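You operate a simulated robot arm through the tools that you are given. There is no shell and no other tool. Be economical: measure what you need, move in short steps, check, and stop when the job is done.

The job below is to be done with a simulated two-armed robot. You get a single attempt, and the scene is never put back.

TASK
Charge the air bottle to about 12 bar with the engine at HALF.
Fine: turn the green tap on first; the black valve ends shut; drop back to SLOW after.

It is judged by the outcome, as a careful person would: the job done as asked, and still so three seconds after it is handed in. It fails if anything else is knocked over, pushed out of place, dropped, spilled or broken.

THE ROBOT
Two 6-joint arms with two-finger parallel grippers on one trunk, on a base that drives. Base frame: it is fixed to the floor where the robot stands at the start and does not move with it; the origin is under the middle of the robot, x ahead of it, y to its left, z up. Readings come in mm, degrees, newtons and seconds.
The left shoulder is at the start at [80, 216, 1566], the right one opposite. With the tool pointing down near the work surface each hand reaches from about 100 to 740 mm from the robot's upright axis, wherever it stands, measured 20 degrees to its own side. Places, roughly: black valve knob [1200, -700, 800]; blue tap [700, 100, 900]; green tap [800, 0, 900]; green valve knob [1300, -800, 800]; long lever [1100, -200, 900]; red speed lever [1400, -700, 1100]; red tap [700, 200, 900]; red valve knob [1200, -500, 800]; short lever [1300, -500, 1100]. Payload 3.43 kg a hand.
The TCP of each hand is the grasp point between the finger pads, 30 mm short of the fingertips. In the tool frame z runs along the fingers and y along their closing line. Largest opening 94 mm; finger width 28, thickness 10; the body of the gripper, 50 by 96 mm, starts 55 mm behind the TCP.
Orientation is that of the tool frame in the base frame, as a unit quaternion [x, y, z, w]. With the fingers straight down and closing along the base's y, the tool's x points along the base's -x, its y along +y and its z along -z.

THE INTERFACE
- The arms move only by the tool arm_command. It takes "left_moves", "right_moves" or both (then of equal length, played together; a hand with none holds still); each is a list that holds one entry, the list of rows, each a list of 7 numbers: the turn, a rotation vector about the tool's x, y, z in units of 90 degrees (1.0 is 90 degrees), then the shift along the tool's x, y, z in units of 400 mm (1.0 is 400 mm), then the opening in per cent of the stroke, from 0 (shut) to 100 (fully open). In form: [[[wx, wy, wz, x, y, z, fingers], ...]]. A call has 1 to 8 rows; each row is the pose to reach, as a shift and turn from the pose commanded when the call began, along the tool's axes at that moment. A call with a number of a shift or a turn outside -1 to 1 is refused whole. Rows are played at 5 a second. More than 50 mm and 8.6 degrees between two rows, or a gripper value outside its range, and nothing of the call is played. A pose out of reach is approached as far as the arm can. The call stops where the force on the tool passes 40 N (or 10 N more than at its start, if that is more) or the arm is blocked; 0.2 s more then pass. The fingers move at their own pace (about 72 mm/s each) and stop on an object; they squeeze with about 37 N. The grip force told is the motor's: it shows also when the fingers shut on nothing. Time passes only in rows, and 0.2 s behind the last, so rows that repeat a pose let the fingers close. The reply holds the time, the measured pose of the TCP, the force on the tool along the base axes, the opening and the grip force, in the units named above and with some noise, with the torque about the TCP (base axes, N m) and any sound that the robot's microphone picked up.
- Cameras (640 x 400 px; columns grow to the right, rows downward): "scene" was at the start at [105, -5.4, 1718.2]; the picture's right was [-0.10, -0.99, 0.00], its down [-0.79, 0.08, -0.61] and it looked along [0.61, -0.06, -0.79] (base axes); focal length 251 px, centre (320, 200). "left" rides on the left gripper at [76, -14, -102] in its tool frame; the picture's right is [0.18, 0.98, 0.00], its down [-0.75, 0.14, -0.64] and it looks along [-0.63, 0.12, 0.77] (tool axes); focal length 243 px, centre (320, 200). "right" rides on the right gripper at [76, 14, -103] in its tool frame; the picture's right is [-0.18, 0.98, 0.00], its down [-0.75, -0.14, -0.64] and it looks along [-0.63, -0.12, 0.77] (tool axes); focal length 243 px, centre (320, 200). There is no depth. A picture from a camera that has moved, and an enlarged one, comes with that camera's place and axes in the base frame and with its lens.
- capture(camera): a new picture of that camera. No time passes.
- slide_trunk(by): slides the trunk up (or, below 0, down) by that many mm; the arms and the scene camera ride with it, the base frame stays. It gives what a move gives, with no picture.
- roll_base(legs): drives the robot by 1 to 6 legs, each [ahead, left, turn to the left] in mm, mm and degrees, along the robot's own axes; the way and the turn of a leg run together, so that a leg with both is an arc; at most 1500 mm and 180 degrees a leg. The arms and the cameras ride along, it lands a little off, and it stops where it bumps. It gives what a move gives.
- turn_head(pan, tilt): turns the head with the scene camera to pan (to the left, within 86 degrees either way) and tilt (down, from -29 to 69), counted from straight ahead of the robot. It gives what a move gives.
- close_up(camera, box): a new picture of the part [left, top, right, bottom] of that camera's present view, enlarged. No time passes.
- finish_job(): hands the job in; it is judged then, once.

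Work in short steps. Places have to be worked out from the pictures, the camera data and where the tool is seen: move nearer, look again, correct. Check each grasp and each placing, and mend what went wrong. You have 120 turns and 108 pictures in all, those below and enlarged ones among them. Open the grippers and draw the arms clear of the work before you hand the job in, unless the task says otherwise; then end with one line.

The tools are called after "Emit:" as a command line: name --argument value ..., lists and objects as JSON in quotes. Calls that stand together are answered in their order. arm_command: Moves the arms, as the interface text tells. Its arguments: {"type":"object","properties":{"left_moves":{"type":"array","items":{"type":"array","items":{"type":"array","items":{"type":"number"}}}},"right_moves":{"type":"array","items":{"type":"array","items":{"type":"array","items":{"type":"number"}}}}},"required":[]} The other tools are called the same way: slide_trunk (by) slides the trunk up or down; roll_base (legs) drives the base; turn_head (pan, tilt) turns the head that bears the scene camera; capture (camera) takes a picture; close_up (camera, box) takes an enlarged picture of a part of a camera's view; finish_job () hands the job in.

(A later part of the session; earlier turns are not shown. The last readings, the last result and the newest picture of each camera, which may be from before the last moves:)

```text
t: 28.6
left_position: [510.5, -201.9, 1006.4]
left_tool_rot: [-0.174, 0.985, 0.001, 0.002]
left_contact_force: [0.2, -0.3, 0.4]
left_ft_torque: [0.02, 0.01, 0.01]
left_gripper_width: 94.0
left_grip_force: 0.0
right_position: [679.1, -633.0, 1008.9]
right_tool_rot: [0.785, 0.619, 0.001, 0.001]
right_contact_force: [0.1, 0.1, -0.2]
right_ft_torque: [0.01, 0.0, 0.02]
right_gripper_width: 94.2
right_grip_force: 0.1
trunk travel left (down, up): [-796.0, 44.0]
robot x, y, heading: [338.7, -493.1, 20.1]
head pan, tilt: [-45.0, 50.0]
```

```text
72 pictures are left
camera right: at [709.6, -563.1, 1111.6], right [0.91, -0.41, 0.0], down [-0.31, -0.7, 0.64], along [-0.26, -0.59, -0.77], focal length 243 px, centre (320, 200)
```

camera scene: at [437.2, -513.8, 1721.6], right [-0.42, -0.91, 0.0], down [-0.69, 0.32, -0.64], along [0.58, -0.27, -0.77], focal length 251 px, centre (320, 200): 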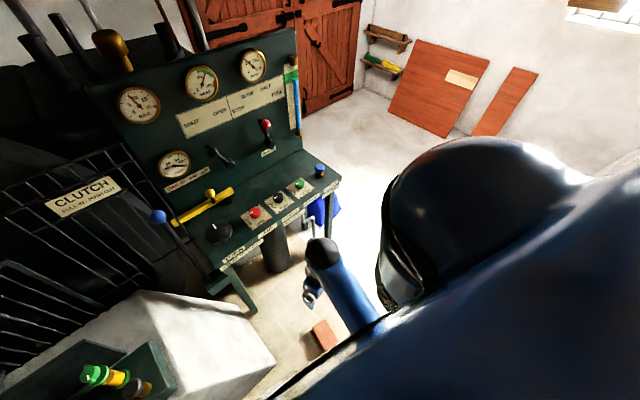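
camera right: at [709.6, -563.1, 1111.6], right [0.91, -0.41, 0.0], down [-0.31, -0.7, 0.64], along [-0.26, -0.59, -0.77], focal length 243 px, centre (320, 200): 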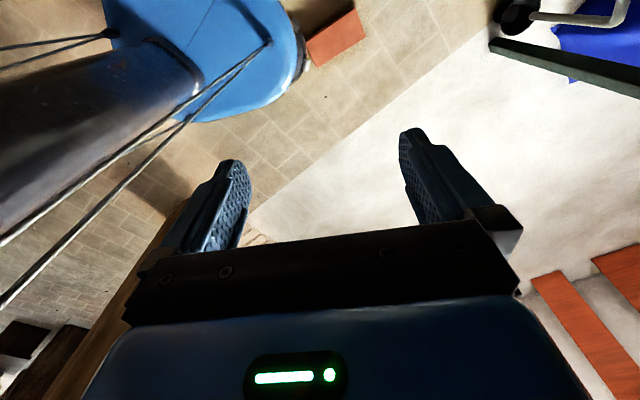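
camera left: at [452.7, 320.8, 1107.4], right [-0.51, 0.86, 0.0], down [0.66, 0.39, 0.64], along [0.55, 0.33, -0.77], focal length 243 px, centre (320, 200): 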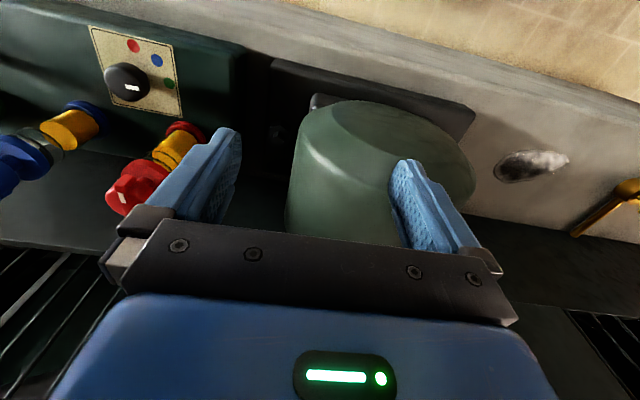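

My base stopped right against the brick, which has not visibly moved (~(705, -695)). I back off a little, then turn right to survey the open floor with the scene camera.

Emit:
roll_base --legs '[[-70, 70, 0], [0, 0, -80]]'

Emit:
turn_head --pan 0 --tilt 45

Emit:
capture --camera "scene"

```text
t: 33.1
left_position: [565.7, -572.7, 1006.9]
left_tool_rot: [0.503, 0.864, 0.0, 0.001]
left_contact_force: [-0.3, 0.0, 0.6]
left_ft_torque: [-0.04, 0.03, 0.02]
left_gripper_width: 94.0
left_grip_force: 0.0
right_position: [168.1, -811.8, 1009.8]
right_tool_rot: [0.999, -0.032, 0.0, 0.001]
right_contact_force: [0.0, 0.3, -0.1]
right_ft_torque: [-0.03, -0.01, -0.02]
right_gripper_width: 93.9
right_grip_force: 0.1
trunk travel left (down, up): [-796.0, 44.0]
robot x, y, heading: [251.0, -453.0, -60.5]
head pan, tilt: [-45.0, 50.0]
```

```text
t: 34.3
left_position: [565.4, -574.2, 1005.8]
left_tool_rot: [0.503, 0.864, 0.0, 0.0]
left_contact_force: [-0.3, -0.5, 1.5]
left_ft_torque: [-0.01, 0.0, 0.0]
left_gripper_width: 94.0
left_grip_force: 0.0
right_position: [167.9, -810.8, 1010.4]
right_tool_rot: [0.999, -0.032, 0.001, 0.001]
right_contact_force: [-0.4, -0.9, 0.0]
right_ft_torque: [0.01, -0.01, 0.01]
right_gripper_width: 93.9
right_grip_force: 0.1
trunk travel left (down, up): [-796.0, 44.0]
robot x, y, heading: [248.3, -449.2, -60.5]
head pan, tilt: [0.0, 45.0]
```

```text
71 pictures are left
camera scene: at [304.3, -547.2, 1728.5], right [-0.87, -0.49, 0.0], down [-0.35, 0.62, -0.71], along [0.35, -0.62, -0.71], focal length 251 px, centre (320, 200)
```

scene: 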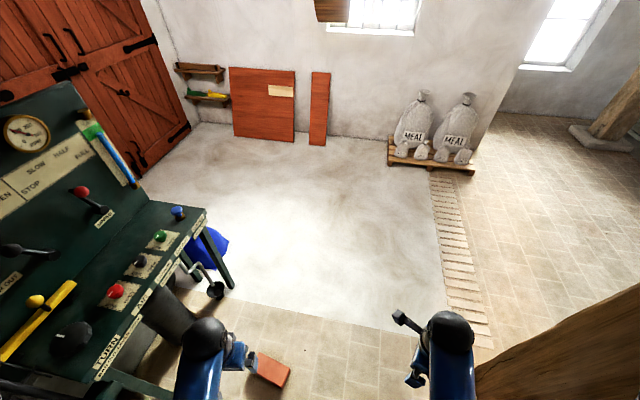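

The floor is clear apart from the brick at (700, -699) and a far post. I drive around behind the brick to about (500, -1250) and turn back to face the bench.

Emit:
roll_base --legs '[[359, -281, 0], [462, 106, 0], [0, 0, 80]]'

Emit:
capture --camera "scene"

```text
t: 42.9
left_position: [677.7, -957.7, 1006.2]
left_tool_rot: [-0.172, 0.985, 0.0, 0.0]
left_contact_force: [-0.5, 0.9, 0.2]
left_ft_torque: [-0.02, 0.04, -0.03]
left_gripper_width: 93.7
left_grip_force: 0.2
right_position: [842.6, -1389.6, 1010.0]
right_tool_rot: [0.786, 0.618, 0.001, 0.001]
right_contact_force: [-0.2, -0.3, -0.5]
right_ft_torque: [-0.02, -0.01, 0.05]
right_gripper_width: 93.9
right_grip_force: 0.0
trunk travel left (down, up): [-796.0, 44.0]
robot x, y, heading: [504.0, -1246.9, 19.8]
head pan, tilt: [0.0, 45.0]
```

```text
70 pictures are left
camera scene: at [608.6, -1209.2, 1728.5], right [0.34, -0.94, 0.0], down [-0.67, -0.24, -0.71], along [0.67, 0.24, -0.71], focal length 251 px, centre (320, 200)
```

scene: 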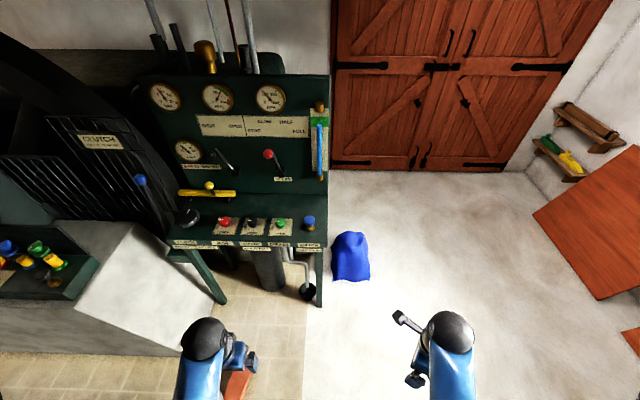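

The bench is clear in view: black knob near (1200, -643, 840), red ball near (1385, -695, 1112). I drive forward 405 mm, with the brick staying well to the left, and lift my guard by turning 2°.

Emit:
roll_base --legs '[[405, 5, 2]]'

Emit:
turn_head --pan 22 --tilt 35

Emit:
capture --camera "scene"

Emit:
capture --camera "left"

```text
t: 45.4
left_position: [1039.2, -803.8, 1006.6]
left_tool_rot: [-0.191, 0.982, 0.0, 0.003]
left_contact_force: [-0.6, 0.5, -1.0]
left_ft_torque: [0.0, -0.01, 0.0]
left_gripper_width: 94.0
left_grip_force: 0.0
right_position: [1220.0, -1231.3, 1010.0]
right_tool_rot: [0.775, 0.632, 0.003, 0.001]
right_contact_force: [-0.3, -0.7, 0.0]
right_ft_torque: [0.02, 0.0, 0.01]
right_gripper_width: 93.9
right_grip_force: 0.1
trunk travel left (down, up): [-796.0, 44.0]
robot x, y, heading: [878.6, -1101.1, 21.5]
head pan, tilt: [0.0, 45.0]
```

```text
t: 46.2
left_position: [1041.5, -803.9, 1005.6]
left_tool_rot: [-0.19, 0.982, 0.0, 0.0]
left_contact_force: [0.1, 0.6, -0.6]
left_ft_torque: [-0.01, -0.03, 0.01]
left_gripper_width: 94.1
left_grip_force: 0.1
right_position: [1224.6, -1228.8, 1010.1]
right_tool_rot: [0.774, 0.633, 0.0, 0.001]
right_contact_force: [0.2, -0.2, -0.7]
right_ft_torque: [0.01, -0.02, 0.03]
right_gripper_width: 94.0
right_grip_force: 0.1
trunk travel left (down, up): [-796.0, 44.0]
robot x, y, heading: [878.4, -1102.0, 21.7]
head pan, tilt: [22.0, 35.0]
```

```text
69 pictures are left
camera scene: at [971.5, -1026.4, 1743.2], right [0.69, -0.72, 0.0], down [-0.41, -0.4, -0.82], along [0.59, 0.57, -0.57], focal length 251 px, centre (320, 200)
```

scene: 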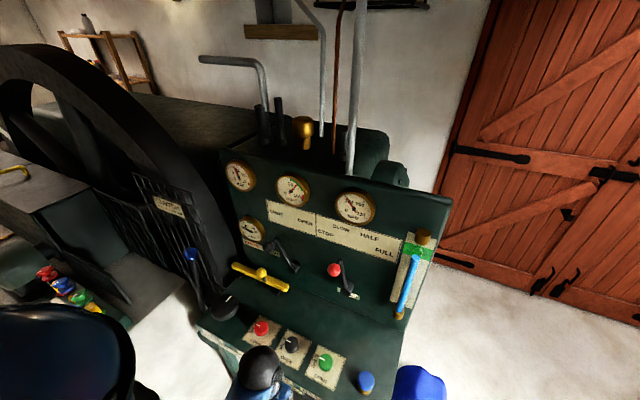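

```text
68 pictures are left
camera left: at [974.9, -844.5, 1107.7], right [-0.54, 0.84, 0.0], down [0.65, 0.41, 0.64], along [0.54, 0.35, -0.77], focal length 243 px, centre (320, 200)
```

left: 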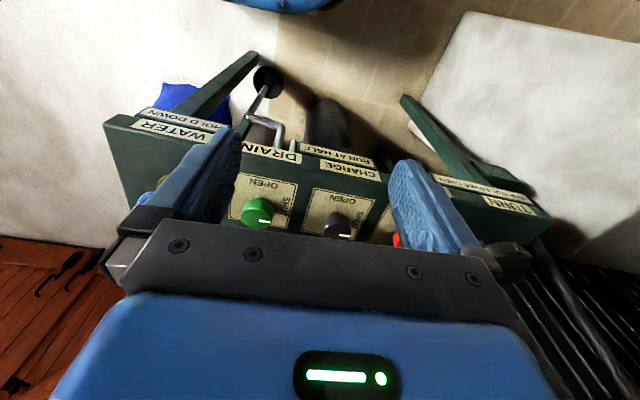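

Good view of everything. I zoom on the panel, the levers and the knobs to read present states.

Emit:
close_up --camera "scene" --box '[215, 150, 465, 306]'

Emit:
close_up --camera "scene" --box '[200, 280, 390, 399]'

Emit:
close_up --camera "left" --box '[230, 130, 410, 242]'

```text
2.56 times, centred on (340, 228) of scene
camera zoom: at [971.5, -1026.4, 1743.2], right [0.69, -0.72, 0.0], down [-0.41, -0.4, -0.82], along [0.59, 0.57, -0.57], focal length 643 px, centre (269, 128)
```

zoom: 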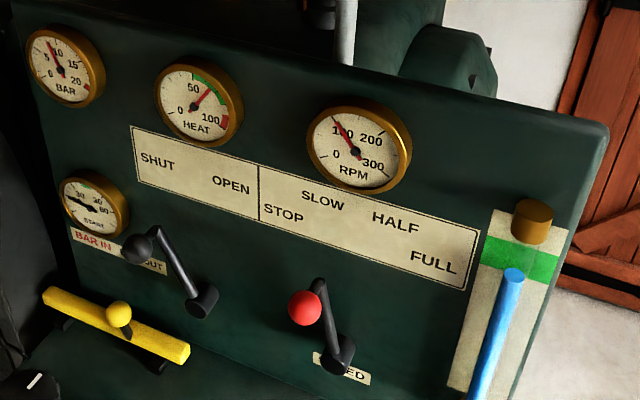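

```text
3.36 times, centred on (295, 340) of scene
camera zoom: at [971.5, -1026.4, 1743.2], right [0.69, -0.72, 0.0], down [-0.41, -0.4, -0.82], along [0.59, 0.57, -0.57], focal length 844 px, centre (404, -269)
```

zoom: 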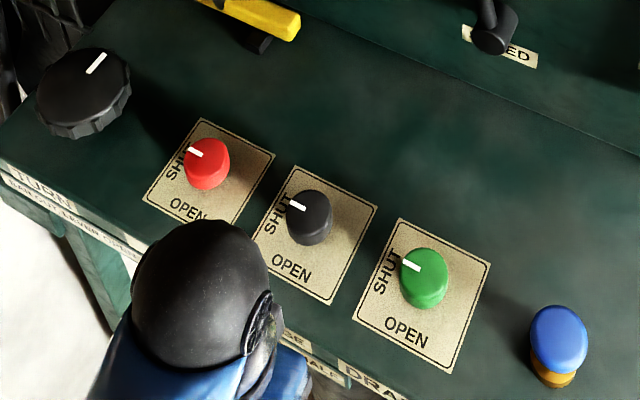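

```text
3.56 times, centred on (320, 186) of left
camera zoom: at [974.9, -844.5, 1107.7], right [-0.54, 0.84, 0.0], down [0.65, 0.41, 0.64], along [0.54, 0.35, -0.77], focal length 863 px, centre (320, 250)
```

zoom: 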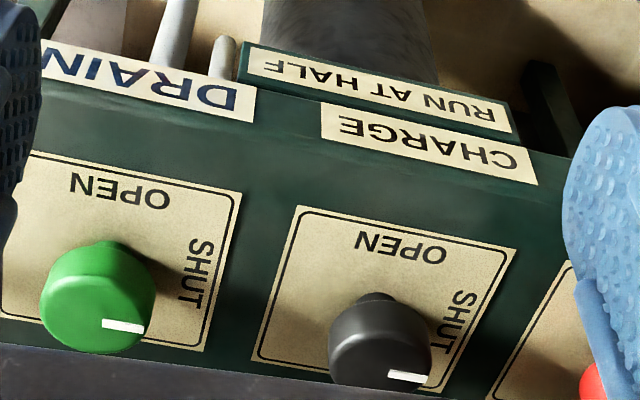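

The knobs' SHUT is left and OPEN is towards me, i.e. counter-clockwise, which confirms the green tap is on. The speed lever leans left (SLOW), ball at ~(1376, -699, 1113); I tilt the left tool 45° forward to approach it.

Emit:
arm_command --left_moves '[[[0, -0.09, 0, 0, 0, 0, 100], [0, -0.18, 0, 0, 0, 0, 100], [0, -0.27, 0, 0, 0, 0, 100], [0, -0.36, 0, 0, 0, 0, 100], [0, -0.45, 0, 0, 0, 0, 100], [0, -0.54, 0, 0, 0, 0, 100], [0, -0.6, 0, 0, 0, 0, 100]]]'

Emit:
capture --camera "left"

```text
t: 47.8
left_position: [1041.1, -804.0, 1006.4]
left_tool_rot: [-0.17, 0.874, 0.087, 0.447]
left_contact_force: [-0.1, 0.4, 0.3]
left_ft_torque: [-0.03, -0.01, 0.02]
left_gripper_width: 93.9
left_grip_force: 0.1
right_position: [1221.4, -1230.1, 1009.3]
right_tool_rot: [0.775, 0.632, 0.001, 0.001]
right_contact_force: [-0.4, 0.2, -0.5]
right_ft_torque: [-0.01, -0.03, 0.04]
right_gripper_width: 94.1
right_grip_force: 0.1
trunk travel left (down, up): [-796.0, 44.0]
robot x, y, heading: [878.4, -1099.3, 21.7]
head pan, tilt: [22.0, 35.0]
```

```text
64 pictures are left
camera left: at [926.6, -863.9, 1003.9], right [-0.47, 0.87, -0.15], down [-0.13, 0.1, 0.99], along [0.88, 0.48, 0.06], focal length 243 px, centre (320, 200)
```

left: 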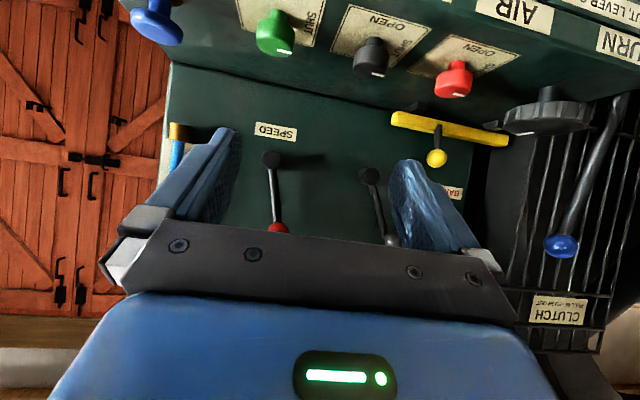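

The tilt works. I move to a standoff 90 mm in front of the red ball.

Emit:
arm_command --left_moves '[[[0, 0, 0, -0.1, -0.012, 0.062, 100], [0, 0, 0, -0.2, -0.024, 0.124, 100], [0, 0, 0, -0.3, -0.036, 0.186, 100], [0, 0, 0, -0.4, -0.048, 0.248, 100], [0, 0, 0, -0.5, -0.06, 0.31, 100], [0, 0, 0, -0.598, -0.072, 0.371, 100]]]'

Emit:
capture --camera "left"

Emit:
capture --camera "scene"

```text
t: 49.2
left_position: [1296.6, -733.5, 1112.1]
left_tool_rot: [-0.169, 0.875, 0.087, 0.446]
left_contact_force: [0.1, -0.1, 0.3]
left_ft_torque: [-0.02, 0.04, -0.01]
left_gripper_width: 93.9
left_grip_force: 0.0
right_position: [1224.3, -1230.2, 1009.0]
right_tool_rot: [0.774, 0.633, 0.0, 0.0]
right_contact_force: [-0.4, 0.4, 0.5]
right_ft_torque: [-0.02, 0.01, 0.03]
right_gripper_width: 93.8
right_grip_force: 0.1
trunk travel left (down, up): [-796.0, 44.0]
robot x, y, heading: [877.7, -1103.2, 21.9]
head pan, tilt: [22.0, 35.0]
```

```text
63 pictures are left
camera left: at [1182.4, -792.9, 1109.6], right [-0.47, 0.87, -0.15], down [-0.12, 0.1, 0.99], along [0.88, 0.48, 0.06], focal length 243 px, centre (320, 200)
```

left: 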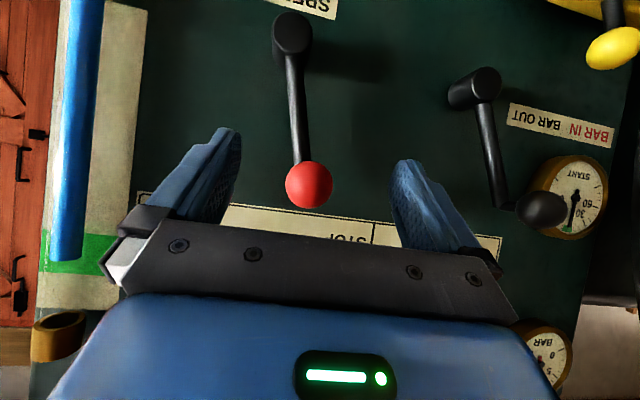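

```text
62 pictures are left
camera scene: at [973.5, -1026.2, 1743.1], right [0.69, -0.72, 0.0], down [-0.42, -0.4, -0.82], along [0.59, 0.57, -0.57], focal length 251 px, centre (320, 200)
```

scene: 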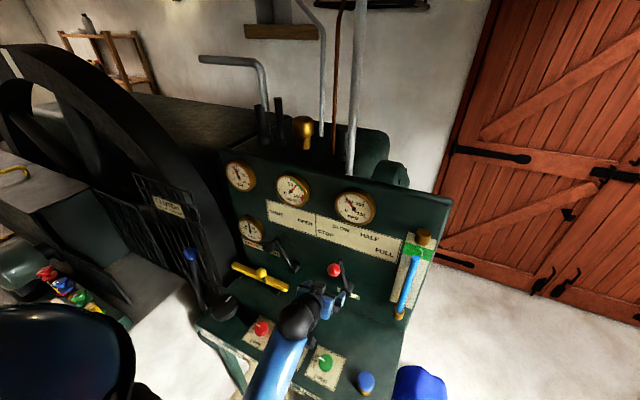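

The ball is right on the grasp line. I advance 84 mm so the fingers straddle it, then close to learn its size.

Emit:
arm_command --left_moves '[[[0, 0, 0, -0.062, 0.002, 0.086, 100], [0, 0, 0, -0.1235, 0.005, 0.171, 100], [0, 0, 0, -0.1235, 0.005, 0.171, 60], [0, 0, 0, -0.1235, 0.005, 0.171, 30], [0, 0, 0, -0.1235, 0.005, 0.171, 0], [0, 0, 0, -0.1235, 0.005, 0.171, 0]]]'

Emit:
capture --camera "left"

```text
t: 50.6
left_position: [1370.4, -701.0, 1114.1]
left_tool_rot: [-0.168, 0.874, 0.086, 0.448]
left_contact_force: [-1.4, -3.5, 1.8]
left_ft_torque: [-0.09, -0.13, -0.17]
left_gripper_width: 41.3
left_grip_force: 44.6
right_position: [1222.5, -1230.6, 1009.7]
right_tool_rot: [0.775, 0.632, 0.001, 0.0]
right_contact_force: [-0.3, 0.0, 0.3]
right_ft_torque: [-0.02, 0.03, -0.02]
right_gripper_width: 93.9
right_grip_force: 0.1
trunk travel left (down, up): [-796.0, 44.0]
robot x, y, heading: [876.5, -1101.9, 21.8]
head pan, tilt: [22.0, 35.0]
```

```text
61 pictures are left
camera left: at [1256.3, -761.1, 1111.3], right [-0.47, 0.87, -0.15], down [-0.13, 0.1, 0.99], along [0.88, 0.48, 0.06], focal length 243 px, centre (320, 200)
```

left: 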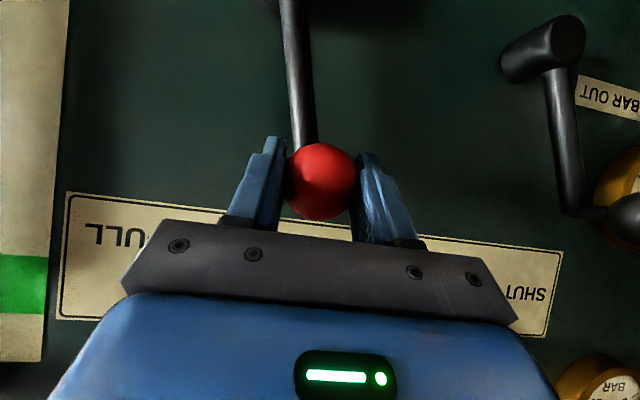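

The 41 mm ball is gripped; from the views the lever's pivot is ~36 mm right of it and 154 mm below, so SLOW is about -13° and HALF about +12°. I move the ball 72 mm right along its arc.

Emit:
arm_command --left_moves '[[[0, 0, 0, -0.004, -0.03, -0.003, 0], [0, 0, 0, -0.007, -0.06, -0.005, 0], [0, 0, 0, -0.008, -0.09, -0.006, 0], [0, 0, 0, -0.007, -0.12, -0.005, 0], [0, 0, 0, -0.004, -0.15, -0.003, 0], [0, 0, 0, 0, -0.175, 0, 0]]]'

Emit:
close_up --camera "scene" --box '[215, 150, 465, 306]'

```text
t: 52.0
left_position: [1394.8, -765.9, 1113.7]
left_tool_rot: [-0.17, 0.874, 0.087, 0.447]
left_contact_force: [-14.7, -0.2, -1.5]
left_ft_torque: [0.34, 0.46, 0.12]
left_gripper_width: 41.3
left_grip_force: 45.1
right_position: [1220.2, -1229.4, 1009.1]
right_tool_rot: [0.774, 0.633, 0.002, 0.001]
right_contact_force: [0.7, 0.5, -0.6]
right_ft_torque: [0.01, 0.02, 0.01]
right_gripper_width: 94.2
right_grip_force: 0.2
trunk travel left (down, up): [-796.0, 44.0]
robot x, y, heading: [875.5, -1101.9, 21.9]
head pan, tilt: [22.0, 35.0]
```

```text
2.56 times, centred on (340, 228) of scene
camera zoom: at [966.8, -1026.7, 1743.4], right [0.69, -0.72, 0.0], down [-0.41, -0.4, -0.82], along [0.59, 0.57, -0.57], focal length 643 px, centre (269, 128)
```

zoom: 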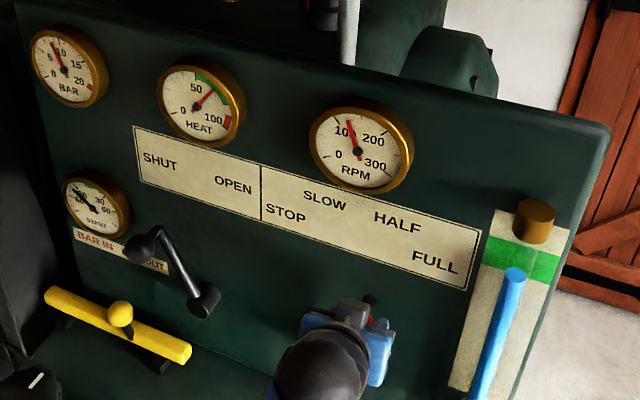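

RPM is rising. I wait in place about 1.6 s to see where it settles.

Emit:
arm_command --left_moves '[[[0, 0, 0, 0, 0, 0, 0], [0, 0, 0, 0, 0, 0, 0], [0, 0, 0, 0, 0, 0, 0], [0, 0, 0, 0, 0, 0, 0], [0, 0, 0, 0, 0, 0, 0], [0, 0, 0, 0, 0, 0, 0], [0, 0, 0, 0, 0, 0, 0], [0, 0, 0, 0, 0, 0, 0]]]'

Emit:
close_up --camera "scene" --box '[215, 150, 385, 256]'

Emit:
capture --camera "left"

```text
t: 53.8
left_position: [1394.1, -765.4, 1113.6]
left_tool_rot: [-0.169, 0.874, 0.086, 0.447]
left_contact_force: [-20.6, -5.0, -15.3]
left_ft_torque: [-0.27, -0.53, -0.13]
left_gripper_width: 41.3
left_grip_force: 45.6
right_position: [1221.4, -1229.1, 1009.6]
right_tool_rot: [0.774, 0.633, 0.002, 0.001]
right_contact_force: [0.2, 0.0, -1.2]
right_ft_torque: [0.01, -0.03, 0.02]
right_gripper_width: 93.9
right_grip_force: 0.0
trunk travel left (down, up): [-796.0, 44.0]
robot x, y, heading: [877.1, -1103.2, 21.5]
head pan, tilt: [22.0, 35.0]
```

```text
3.76 times, centred on (300, 203) of scene
camera zoom: at [966.7, -1026.6, 1743.4], right [0.69, -0.72, 0.0], down [-0.41, -0.4, -0.82], along [0.59, 0.57, -0.57], focal length 945 px, centre (395, 189)
```

zoom: 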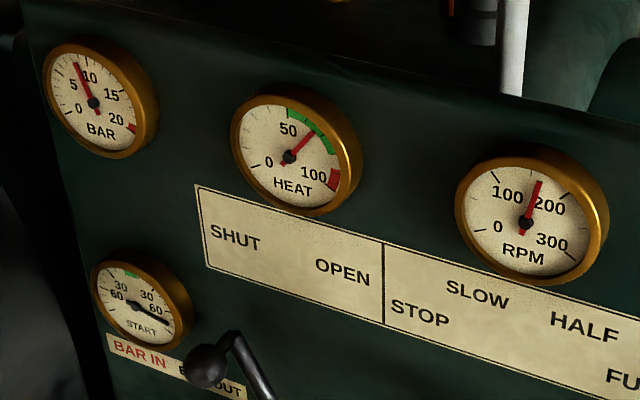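

```text
58 pictures are left
camera left: at [1280.2, -825.3, 1111.1], right [-0.47, 0.87, -0.15], down [-0.12, 0.1, 0.99], along [0.88, 0.48, 0.06], focal length 243 px, centre (320, 200)
```

left: 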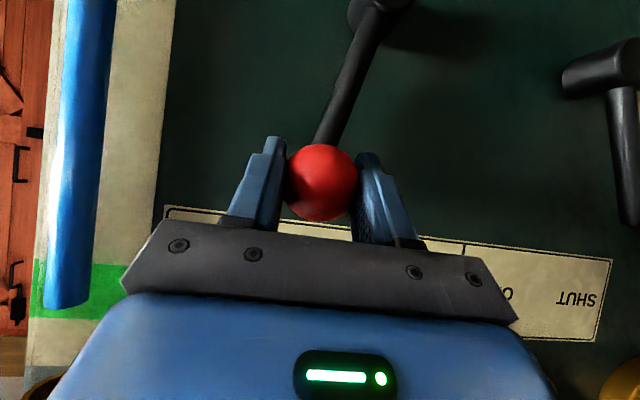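

RPM climbs to ~170 and the lever stands ~10° right, near the HALF label. I move 6 mm further right, then open the fingers to see where the lever rests by itself.

Emit:
arm_command --left_moves '[[[0, 0, 0, 0, -0.015, 0, 0], [0, 0, 0, 0, -0.015, 0, 50], [0, 0, 0, 0, -0.015, 0, 70], [0, 0, 0, 0, -0.015, 0, 70], [0, 0, 0, 0, -0.015, 0, 70]]]'

Emit:
capture --camera "left"

Emit:
close_up --camera "scene" --box '[215, 150, 385, 256]'

```text
t: 55.0
left_position: [1398.9, -770.5, 1113.3]
left_tool_rot: [-0.169, 0.874, 0.086, 0.447]
left_contact_force: [0.9, 0.6, 0.4]
left_ft_torque: [0.0, 0.05, -0.01]
left_gripper_width: 65.6
left_grip_force: 0.1
right_position: [1223.2, -1228.6, 1009.7]
right_tool_rot: [0.775, 0.632, 0.001, 0.0]
right_contact_force: [0.9, 0.4, 0.2]
right_ft_torque: [-0.02, -0.01, 0.04]
right_gripper_width: 94.0
right_grip_force: 0.0
trunk travel left (down, up): [-796.0, 44.0]
robot x, y, heading: [881.0, -1100.3, 22.0]
head pan, tilt: [22.0, 35.0]
```

```text
57 pictures are left
camera left: at [1285.7, -831.1, 1111.0], right [-0.47, 0.87, -0.15], down [-0.13, 0.1, 0.99], along [0.88, 0.48, 0.06], focal length 243 px, centre (320, 200)
```

left: 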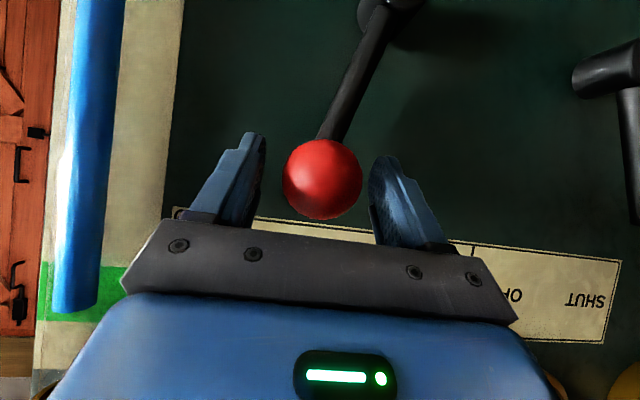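

```text
3.76 times, centred on (300, 203) of scene
camera zoom: at [971.6, -1027.1, 1743.2], right [0.69, -0.72, 0.0], down [-0.41, -0.4, -0.82], along [0.59, 0.57, -0.57], focal length 945 px, centre (395, 189)
```

zoom: 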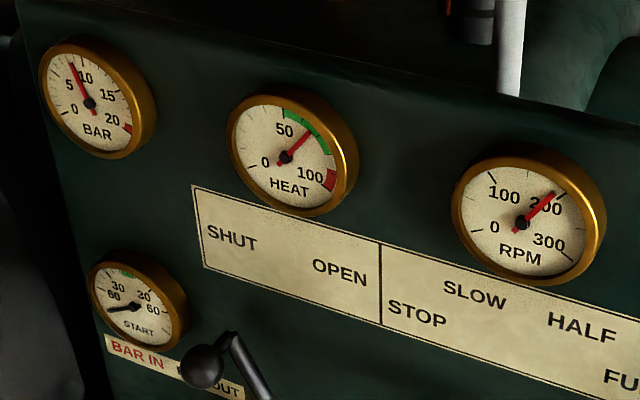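

RPM is near 190 and the lever stays put when released. I back the hand straight off from the ball and check the speed again.

Emit:
arm_command --left_moves '[[[0, 0, 0, 0, 0, 0, 100], [0, 0, 0, 0.06, 0, -0.081, 100], [0, 0, 0, 0.12, 0, -0.162, 100], [0, 0, 0, 0.175, 0, -0.243, 100], [0, 0, 0, 0.175, 0, -0.243, 100], [0, 0, 0, 0.175, 0, -0.243, 100]]]'

Emit:
close_up --camera "scene" --box '[215, 150, 465, 306]'

Emit:
capture --camera "left"

```text
t: 56.4
left_position: [1288.5, -814.3, 1114.7]
left_tool_rot: [-0.168, 0.875, 0.086, 0.446]
left_contact_force: [0.5, 0.6, -0.8]
left_ft_torque: [-0.02, 0.02, 0.0]
left_gripper_width: 93.8
left_grip_force: 0.1
right_position: [1222.2, -1229.3, 1009.3]
right_tool_rot: [0.774, 0.633, 0.001, 0.0]
right_contact_force: [0.2, -0.2, -0.3]
right_ft_torque: [-0.01, -0.03, 0.02]
right_gripper_width: 94.1
right_grip_force: 0.1
trunk travel left (down, up): [-796.0, 44.0]
robot x, y, heading: [881.0, -1104.8, 22.0]
head pan, tilt: [22.0, 35.0]
```

```text
2.56 times, centred on (340, 228) of scene
camera zoom: at [971.4, -1026.8, 1743.2], right [0.69, -0.72, 0.0], down [-0.41, -0.4, -0.82], along [0.59, 0.57, -0.57], focal length 643 px, centre (269, 128)
```

zoom: 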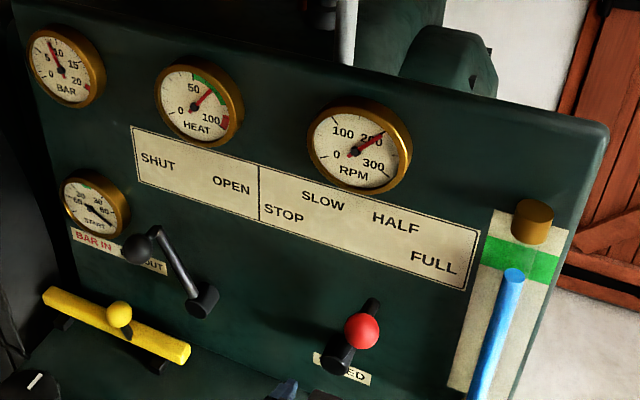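

```text
54 pictures are left
camera left: at [1174.1, -875.9, 1112.1], right [-0.47, 0.87, -0.15], down [-0.13, 0.1, 0.99], along [0.88, 0.48, 0.06], focal length 243 px, centre (320, 200)
```

left: 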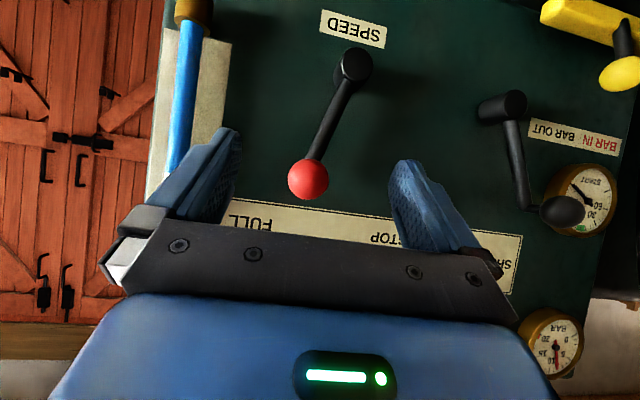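

RPM has settled at about 205 with the lever on HALF; BAR still ~8. Now I bring the left hand over the black CHARGE knob, bringing the tool back to vertical on the way.

Emit:
arm_command --left_moves '[[[0, 0.085, 0, 0.05, 0.068, 0.026, 100], [0, 0.17, 0, 0.1, 0.137, 0.052, 100], [0, 0.256, 0, 0.15, 0.205, 0.077, 100], [0, 0.342, 0, 0.2, 0.274, 0.103, 100], [0, 0.428, 0, 0.25, 0.342, 0.129, 100], [0, 0.514, 0, 0.3, 0.41, 0.155, 100], [0, 0.6, 0, 0.348, 0.479, 0.18, 100]]]'

Emit:
capture --camera "left"

Emit:
capture --camera "scene"

```text
t: 58.0
left_position: [1195.4, -644.0, 958.2]
left_tool_rot: [-0.189, 0.982, -0.001, -0.001]
left_contact_force: [-0.5, 0.2, -0.3]
left_ft_torque: [0.0, -0.02, 0.03]
left_gripper_width: 94.0
left_grip_force: 0.0
right_position: [1223.4, -1229.1, 1008.8]
right_tool_rot: [0.774, 0.633, 0.0, 0.0]
right_contact_force: [-0.3, 0.2, 0.0]
right_ft_torque: [0.0, -0.01, -0.04]
right_gripper_width: 94.1
right_grip_force: 0.0
trunk travel left (down, up): [-796.0, 44.0]
robot x, y, heading: [874.3, -1102.7, 21.5]
head pan, tilt: [22.0, 35.0]
```

```text
53 pictures are left
camera left: at [1128.8, -686.1, 1058.6], right [-0.54, 0.84, 0.0], down [0.65, 0.41, 0.64], along [0.54, 0.34, -0.77], focal length 243 px, centre (320, 200)
```

left: 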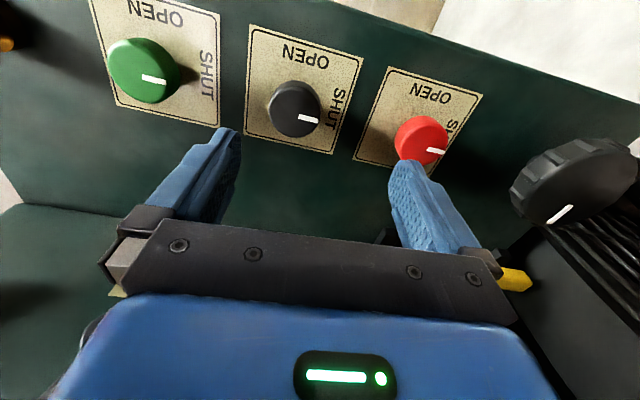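

```text
52 pictures are left
camera scene: at [971.6, -1025.1, 1743.2], right [0.69, -0.72, 0.0], down [-0.41, -0.4, -0.82], along [0.59, 0.57, -0.57], focal length 251 px, centre (320, 200)
```

scene: 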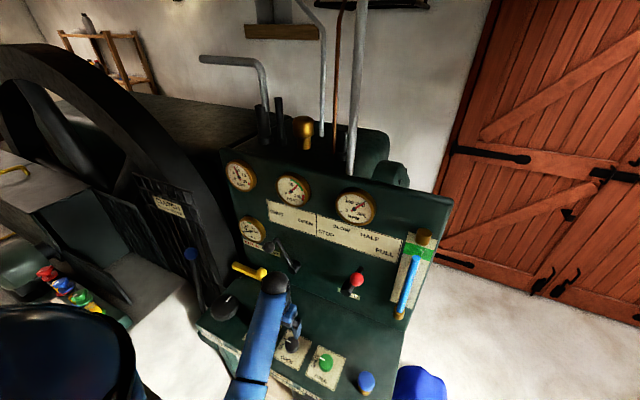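

The black knob triangulates to about (1204, -666, 850). I shift above it, pre-turn the wrist +45° and lower to just above.

Emit:
arm_command --left_moves '[[[0, 0, 0.09, 0, -0.03, 0, 100], [0, 0, 0.18, 0, -0.06, 0, 100], [0, 0, 0.27, 0, -0.06, 0.03, 100], [0, 0, 0.36, 0, -0.06, 0.06, 100], [0, 0, 0.45, 0, -0.06, 0.1, 100], [0, 0, 0.5, 0, -0.06, 0.1, 100]]]'

Emit:
capture --camera "left"

Emit:
close_up --camera "scene" --box '[215, 280, 385, 386]'

```text
t: 59.4
left_position: [1203.1, -669.3, 919.2]
left_tool_rot: [0.202, 0.979, 0.001, 0.001]
left_contact_force: [0.3, 0.4, -0.2]
left_ft_torque: [0.01, 0.02, 0.01]
left_gripper_width: 94.0
left_grip_force: 0.0
right_position: [1221.8, -1230.4, 1008.9]
right_tool_rot: [0.774, 0.633, 0.002, 0.0]
right_contact_force: [-0.1, -0.1, -0.1]
right_ft_torque: [0.04, 0.03, 0.01]
right_gripper_width: 94.2
right_grip_force: 0.0
trunk travel left (down, up): [-796.0, 44.0]
robot x, y, heading: [875.8, -1101.6, 21.7]
head pan, tilt: [22.0, 35.0]
```

```text
51 pictures are left
camera left: at [1126.8, -651.2, 1020.0], right [0.22, 0.98, 0.0], down [0.75, -0.17, 0.64], along [0.63, -0.14, -0.77], focal length 243 px, centre (320, 200)
```

left: 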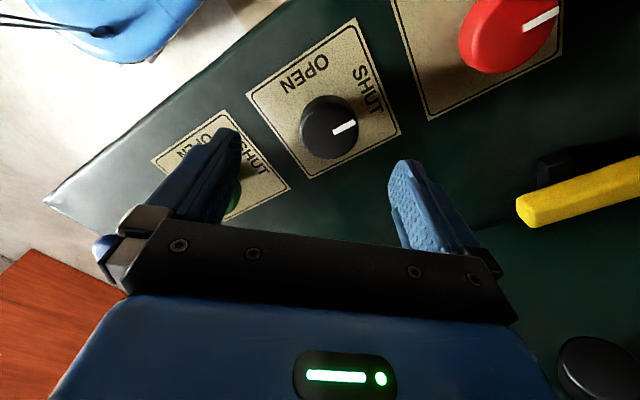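

```text
3.76 times, centred on (300, 333) of scene
camera zoom: at [970.7, -1026.5, 1743.3], right [0.69, -0.72, 0.0], down [-0.41, -0.4, -0.82], along [0.59, 0.57, -0.57], focal length 945 px, centre (395, -301)
```

zoom: 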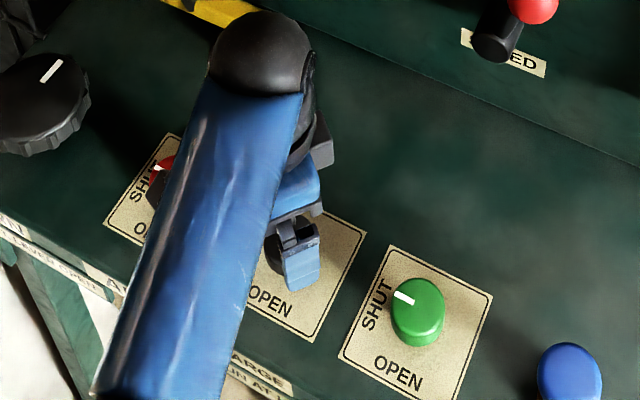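

The knob is about 8 mm off in y, so I correct and descend until the tips are beside the knob (TCP 860).

Emit:
arm_command --left_moves '[[[0, 0, 0, 0.008, 0.018, 0.05, 100], [0, 0, 0, 0.008, 0.018, 0.1, 100], [0, 0, 0, 0.008, 0.018, 0.148, 100]]]'

Emit:
capture --camera "left"

Emit:
close_up --camera "scene" --box '[215, 280, 385, 386]'

```text
t: 60.2
left_position: [1205.4, -660.3, 859.0]
left_tool_rot: [0.201, 0.98, 0.0, 0.001]
left_contact_force: [-0.4, -0.5, 0.5]
left_ft_torque: [0.01, -0.01, -0.05]
left_gripper_width: 93.8
left_grip_force: 0.1
right_position: [1223.6, -1230.9, 1009.8]
right_tool_rot: [0.775, 0.632, 0.002, 0.0]
right_contact_force: [-0.8, 1.2, -0.3]
right_ft_torque: [-0.02, 0.04, -0.04]
right_gripper_width: 94.1
right_grip_force: 0.0
trunk travel left (down, up): [-796.0, 44.0]
robot x, y, heading: [881.5, -1099.8, 21.7]
head pan, tilt: [22.0, 35.0]
```

```text
49 pictures are left
camera left: at [1127.8, -643.5, 960.4], right [0.22, 0.98, 0.0], down [0.75, -0.17, 0.64], along [0.63, -0.14, -0.77], focal length 243 px, centre (320, 200)
```

left: 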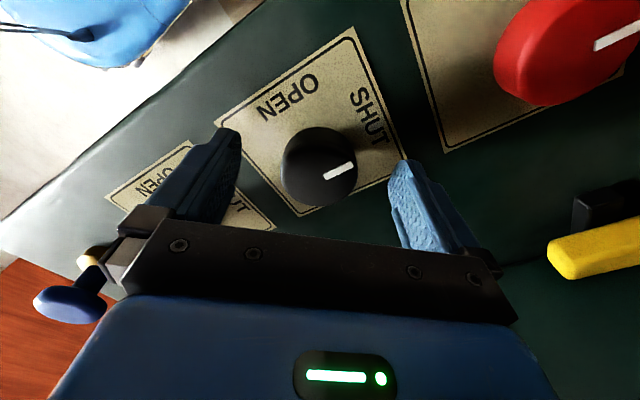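

```text
3.76 times, centred on (300, 333) of scene
camera zoom: at [970.7, -1026.7, 1743.3], right [0.69, -0.72, 0.0], down [-0.41, -0.4, -0.82], along [0.59, 0.57, -0.57], focal length 945 px, centre (395, -301)
```

zoom: 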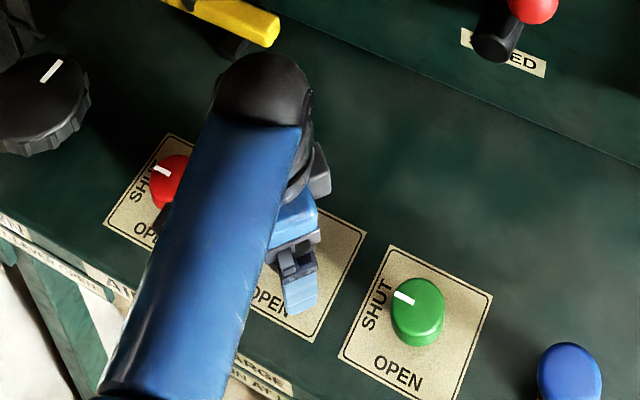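

The knob's top is about 10 mm above the fingertips, well centred. I go down another 13 mm and close on it.

Emit:
arm_command --left_moves '[[[0, 0, 0, 0, 0, 0.033, 100], [0, 0, 0, 0, 0, 0.033, 60], [0, 0, 0, 0, 0, 0.033, 30], [0, 0, 0, 0, 0, 0.033, 0], [0, 0, 0, 0, 0, 0.033, 0]]]'

Emit:
close_up --camera "scene" --box '[215, 150, 385, 256]'

```text
t: 61.4
left_position: [1205.2, -661.0, 845.4]
left_tool_rot: [0.201, 0.98, 0.001, 0.001]
left_contact_force: [-0.2, 0.7, -1.8]
left_ft_torque: [0.27, -0.13, 0.02]
left_gripper_width: 47.5
left_grip_force: 45.0
right_position: [1222.6, -1229.3, 1009.4]
right_tool_rot: [0.775, 0.632, 0.001, 0.001]
right_contact_force: [-0.1, 0.1, 0.1]
right_ft_torque: [0.02, 0.01, 0.02]
right_gripper_width: 94.3
right_grip_force: 0.0
trunk travel left (down, up): [-796.0, 44.0]
robot x, y, heading: [877.0, -1102.0, 21.8]
head pan, tilt: [22.0, 35.0]
```

```text
3.76 times, centred on (300, 203) of scene
camera zoom: at [971.0, -1026.1, 1743.2], right [0.69, -0.72, 0.0], down [-0.41, -0.4, -0.82], along [0.59, 0.57, -0.57], focal length 945 px, centre (395, 189)
```

zoom: 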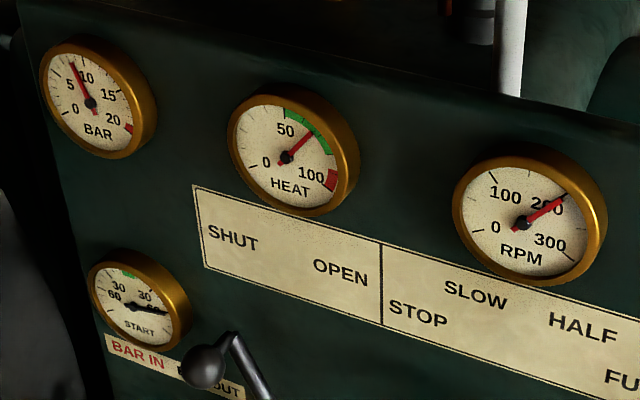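

Gripped at 47.5 mm, RPM a steady 200, BAR about 8. I turn the CHARGE knob counter-clockwise ~45° and look at the gauge.

Emit:
arm_command --left_moves '[[[0, 0, -0.09, 0, 0, 0, 0], [0, 0, -0.18, 0, 0, 0, 0], [0, 0, -0.27, 0, 0, 0, 0], [0, 0, -0.36, 0, 0, 0, 0], [0, 0, -0.45, 0, 0, 0, 0], [0, 0, -0.5, 0, 0, 0, 0]]]'

Emit:
close_up --camera "scene" --box '[215, 150, 385, 256]'

Emit:
close_up --camera "left" --box '[200, 60, 440, 210]'

```text
t: 62.8
left_position: [1205.5, -665.1, 845.3]
left_tool_rot: [-0.189, 0.982, -0.002, 0.0]
left_contact_force: [3.0, -28.6, -10.7]
left_ft_torque: [-0.37, -0.67, -0.18]
left_gripper_width: 47.4
left_grip_force: 45.4
right_position: [1224.8, -1232.8, 1009.9]
right_tool_rot: [0.775, 0.632, 0.002, -0.001]
right_contact_force: [-0.1, 0.2, 0.4]
right_ft_torque: [-0.01, 0.02, 0.02]
right_gripper_width: 94.0
right_grip_force: 0.0
trunk travel left (down, up): [-796.0, 44.0]
robot x, y, heading: [877.3, -1102.8, 22.0]
head pan, tilt: [22.0, 35.0]
```

```text
3.76 times, centred on (300, 203) of scene
camera zoom: at [972.4, -1032.0, 1743.3], right [0.69, -0.72, 0.0], down [-0.42, -0.39, -0.82], along [0.59, 0.57, -0.57], focal length 945 px, centre (395, 189)
```

zoom: 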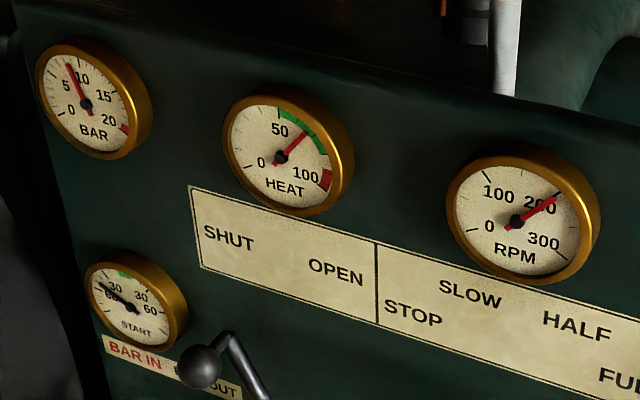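

```text
2.67 times, centred on (320, 135) of left
camera zoom: at [1138.5, -706.0, 947.5], right [-0.54, 0.84, 0.0], down [0.65, 0.41, 0.64], along [0.54, 0.34, -0.77], focal length 647 px, centre (320, 373)
```

zoom: 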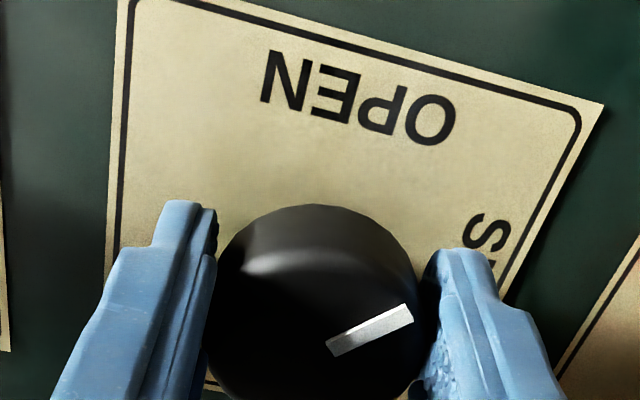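

The knob has followed about 40°, BAR still about 8, with some side force. I relieve the offset by 4 mm and turn further towards OPEN.

Emit:
arm_command --left_moves '[[[0, 0, -0.09, 0.004, -0.009, 0, 0], [0, 0, -0.18, 0.004, -0.009, 0, 0], [0, 0, -0.27, 0.004, -0.009, 0, 0]]]'

Emit:
close_up --camera "scene" --box '[220, 150, 280, 200]'

Emit:
close_up --camera "left" --box '[200, 60, 440, 210]'

```text
t: 63.6
left_position: [1205.4, -666.5, 845.5]
left_tool_rot: [-0.391, 0.92, 0.0, 0.0]
left_contact_force: [8.6, -26.3, -14.8]
left_ft_torque: [-0.57, 0.43, -0.16]
left_gripper_width: 47.4
left_grip_force: 44.8
right_position: [1225.9, -1231.5, 1007.6]
right_tool_rot: [0.774, 0.633, 0.001, -0.001]
right_contact_force: [-0.8, 0.0, 0.7]
right_ft_torque: [-0.04, -0.03, 0.0]
right_gripper_width: 94.0
right_grip_force: 0.0
trunk travel left (down, up): [-796.0, 44.0]
robot x, y, heading: [876.0, -1102.1, 21.8]
head pan, tilt: [22.0, 35.0]
```

```text
8.00 times, centred on (250, 175) of scene
camera zoom: at [974.3, -1030.6, 1743.1], right [0.69, -0.72, 0.0], down [-0.42, -0.4, -0.82], along [0.59, 0.57, -0.57], focal length 2009 px, centre (880, 400)
```

zoom: 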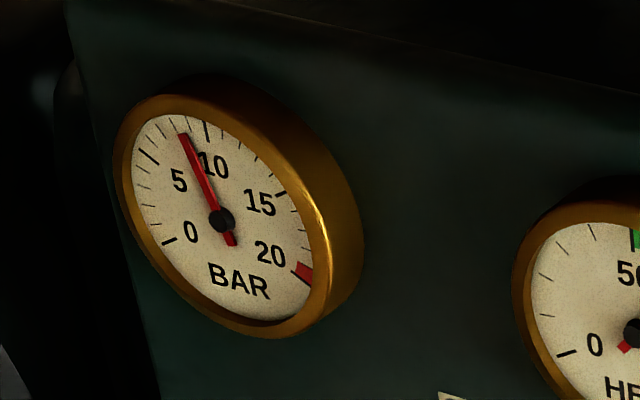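

```text
2.67 times, centred on (320, 135) of left
camera zoom: at [1162.8, -731.7, 947.4], right [-0.84, 0.55, 0.0], down [0.42, 0.64, 0.64], along [0.35, 0.54, -0.77], focal length 647 px, centre (320, 373)
```

zoom: 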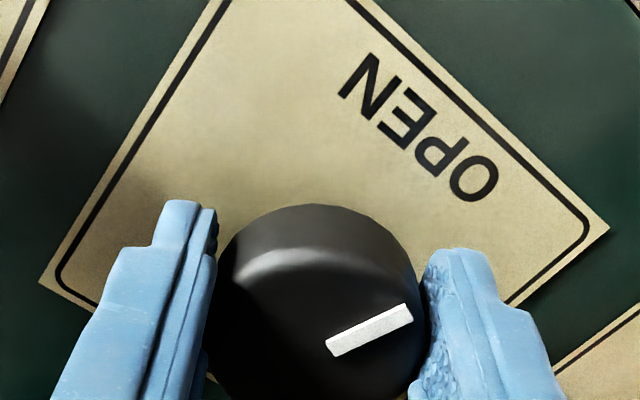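

BAR reads roughly 8–8.5 and the mark now nears OPEN. I finish the quarter turn in short rows and read the gauge.

Emit:
arm_command --left_moves '[[[0, 0, -0.09, 0.003, -0.004, 0, 0], [0, 0, -0.18, 0.003, -0.004, 0, 0], [0, 0, -0.22, 0.003, -0.004, 0, 0]]]'

Emit:
close_up --camera "scene" --box '[220, 150, 280, 200]'

Emit:
close_up --camera "left" --box '[200, 60, 440, 210]'

```text
t: 64.4
left_position: [1208.9, -667.9, 846.4]
left_tool_rot: [-0.544, 0.839, -0.001, 0.001]
left_contact_force: [14.7, -23.6, -16.8]
left_ft_torque: [-0.63, 0.01, -0.72]
left_gripper_width: 47.3
left_grip_force: 45.3
right_position: [1225.3, -1231.6, 1008.6]
right_tool_rot: [0.774, 0.633, 0.001, -0.001]
right_contact_force: [0.3, -0.4, -0.3]
right_ft_torque: [0.01, -0.01, -0.01]
right_gripper_width: 93.9
right_grip_force: 0.0
trunk travel left (down, up): [-796.0, 44.0]
robot x, y, heading: [881.2, -1096.9, 22.0]
head pan, tilt: [22.0, 35.0]
```

```text
8.00 times, centred on (250, 175) of scene
camera zoom: at [975.7, -1029.7, 1743.1], right [0.69, -0.72, 0.0], down [-0.42, -0.4, -0.82], along [0.59, 0.57, -0.57], focal length 2009 px, centre (880, 400)
```

zoom: 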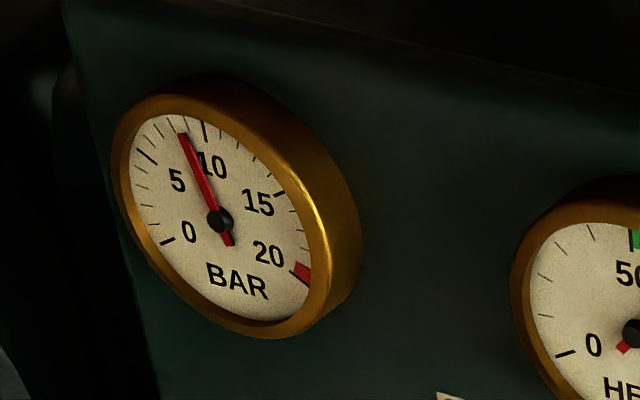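

```text
2.67 times, centred on (320, 135) of left
camera zoom: at [1188.9, -743.0, 947.4], right [-0.97, 0.23, 0.0], down [0.18, 0.75, 0.64], along [0.15, 0.62, -0.77], focal length 647 px, centre (320, 373)
```

zoom: 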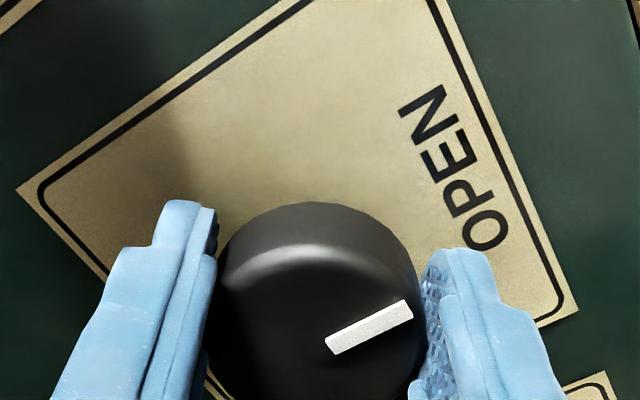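

The knob is at OPEN (end stop felt). I hold 1.6 s and read the pressure rate.

Emit:
arm_command --left_moves '[[[0, 0, 0.02, 0, 0, 0, 0], [0, 0, 0.02, 0, 0, 0, 0], [0, 0, 0.02, 0, 0, 0, 0], [0, 0, 0.02, 0, 0, 0, 0], [0, 0, 0.02, 0, 0, 0, 0], [0, 0, 0.02, 0, 0, 0, 0], [0, 0, 0.02, 0, 0, 0, 0], [0, 0, 0.02, 0, 0, 0, 0]]]'

Emit:
close_up --camera "scene" --box '[220, 150, 280, 200]'

```text
t: 66.2
left_position: [1208.2, -667.7, 845.5]
left_tool_rot: [-0.531, 0.847, -0.001, 0.002]
left_contact_force: [22.6, -18.5, -10.3]
left_ft_torque: [-0.35, -0.69, -0.16]
left_gripper_width: 47.2
left_grip_force: 44.8
right_position: [1226.4, -1231.7, 1008.4]
right_tool_rot: [0.774, 0.633, 0.0, -0.003]
right_contact_force: [0.1, -0.2, 1.2]
right_ft_torque: [0.0, -0.01, -0.03]
right_gripper_width: 93.9
right_grip_force: 0.1
trunk travel left (down, up): [-796.0, 44.0]
robot x, y, heading: [879.2, -1101.6, 21.9]
head pan, tilt: [22.0, 35.0]
```

```text
8.00 times, centred on (250, 175) of scene
camera zoom: at [976.4, -1029.3, 1743.1], right [0.69, -0.72, 0.0], down [-0.42, -0.4, -0.82], along [0.59, 0.57, -0.57], focal length 2009 px, centre (880, 400)
```

zoom: 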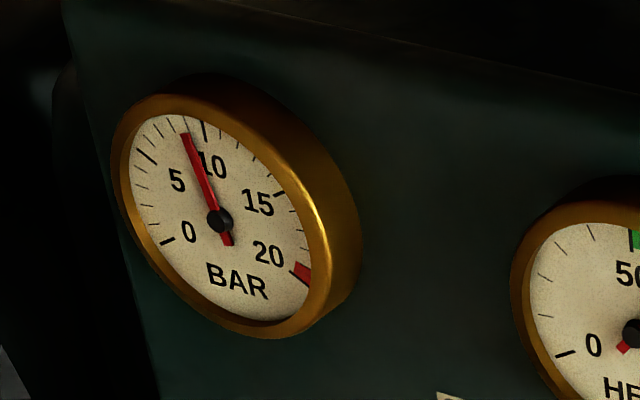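

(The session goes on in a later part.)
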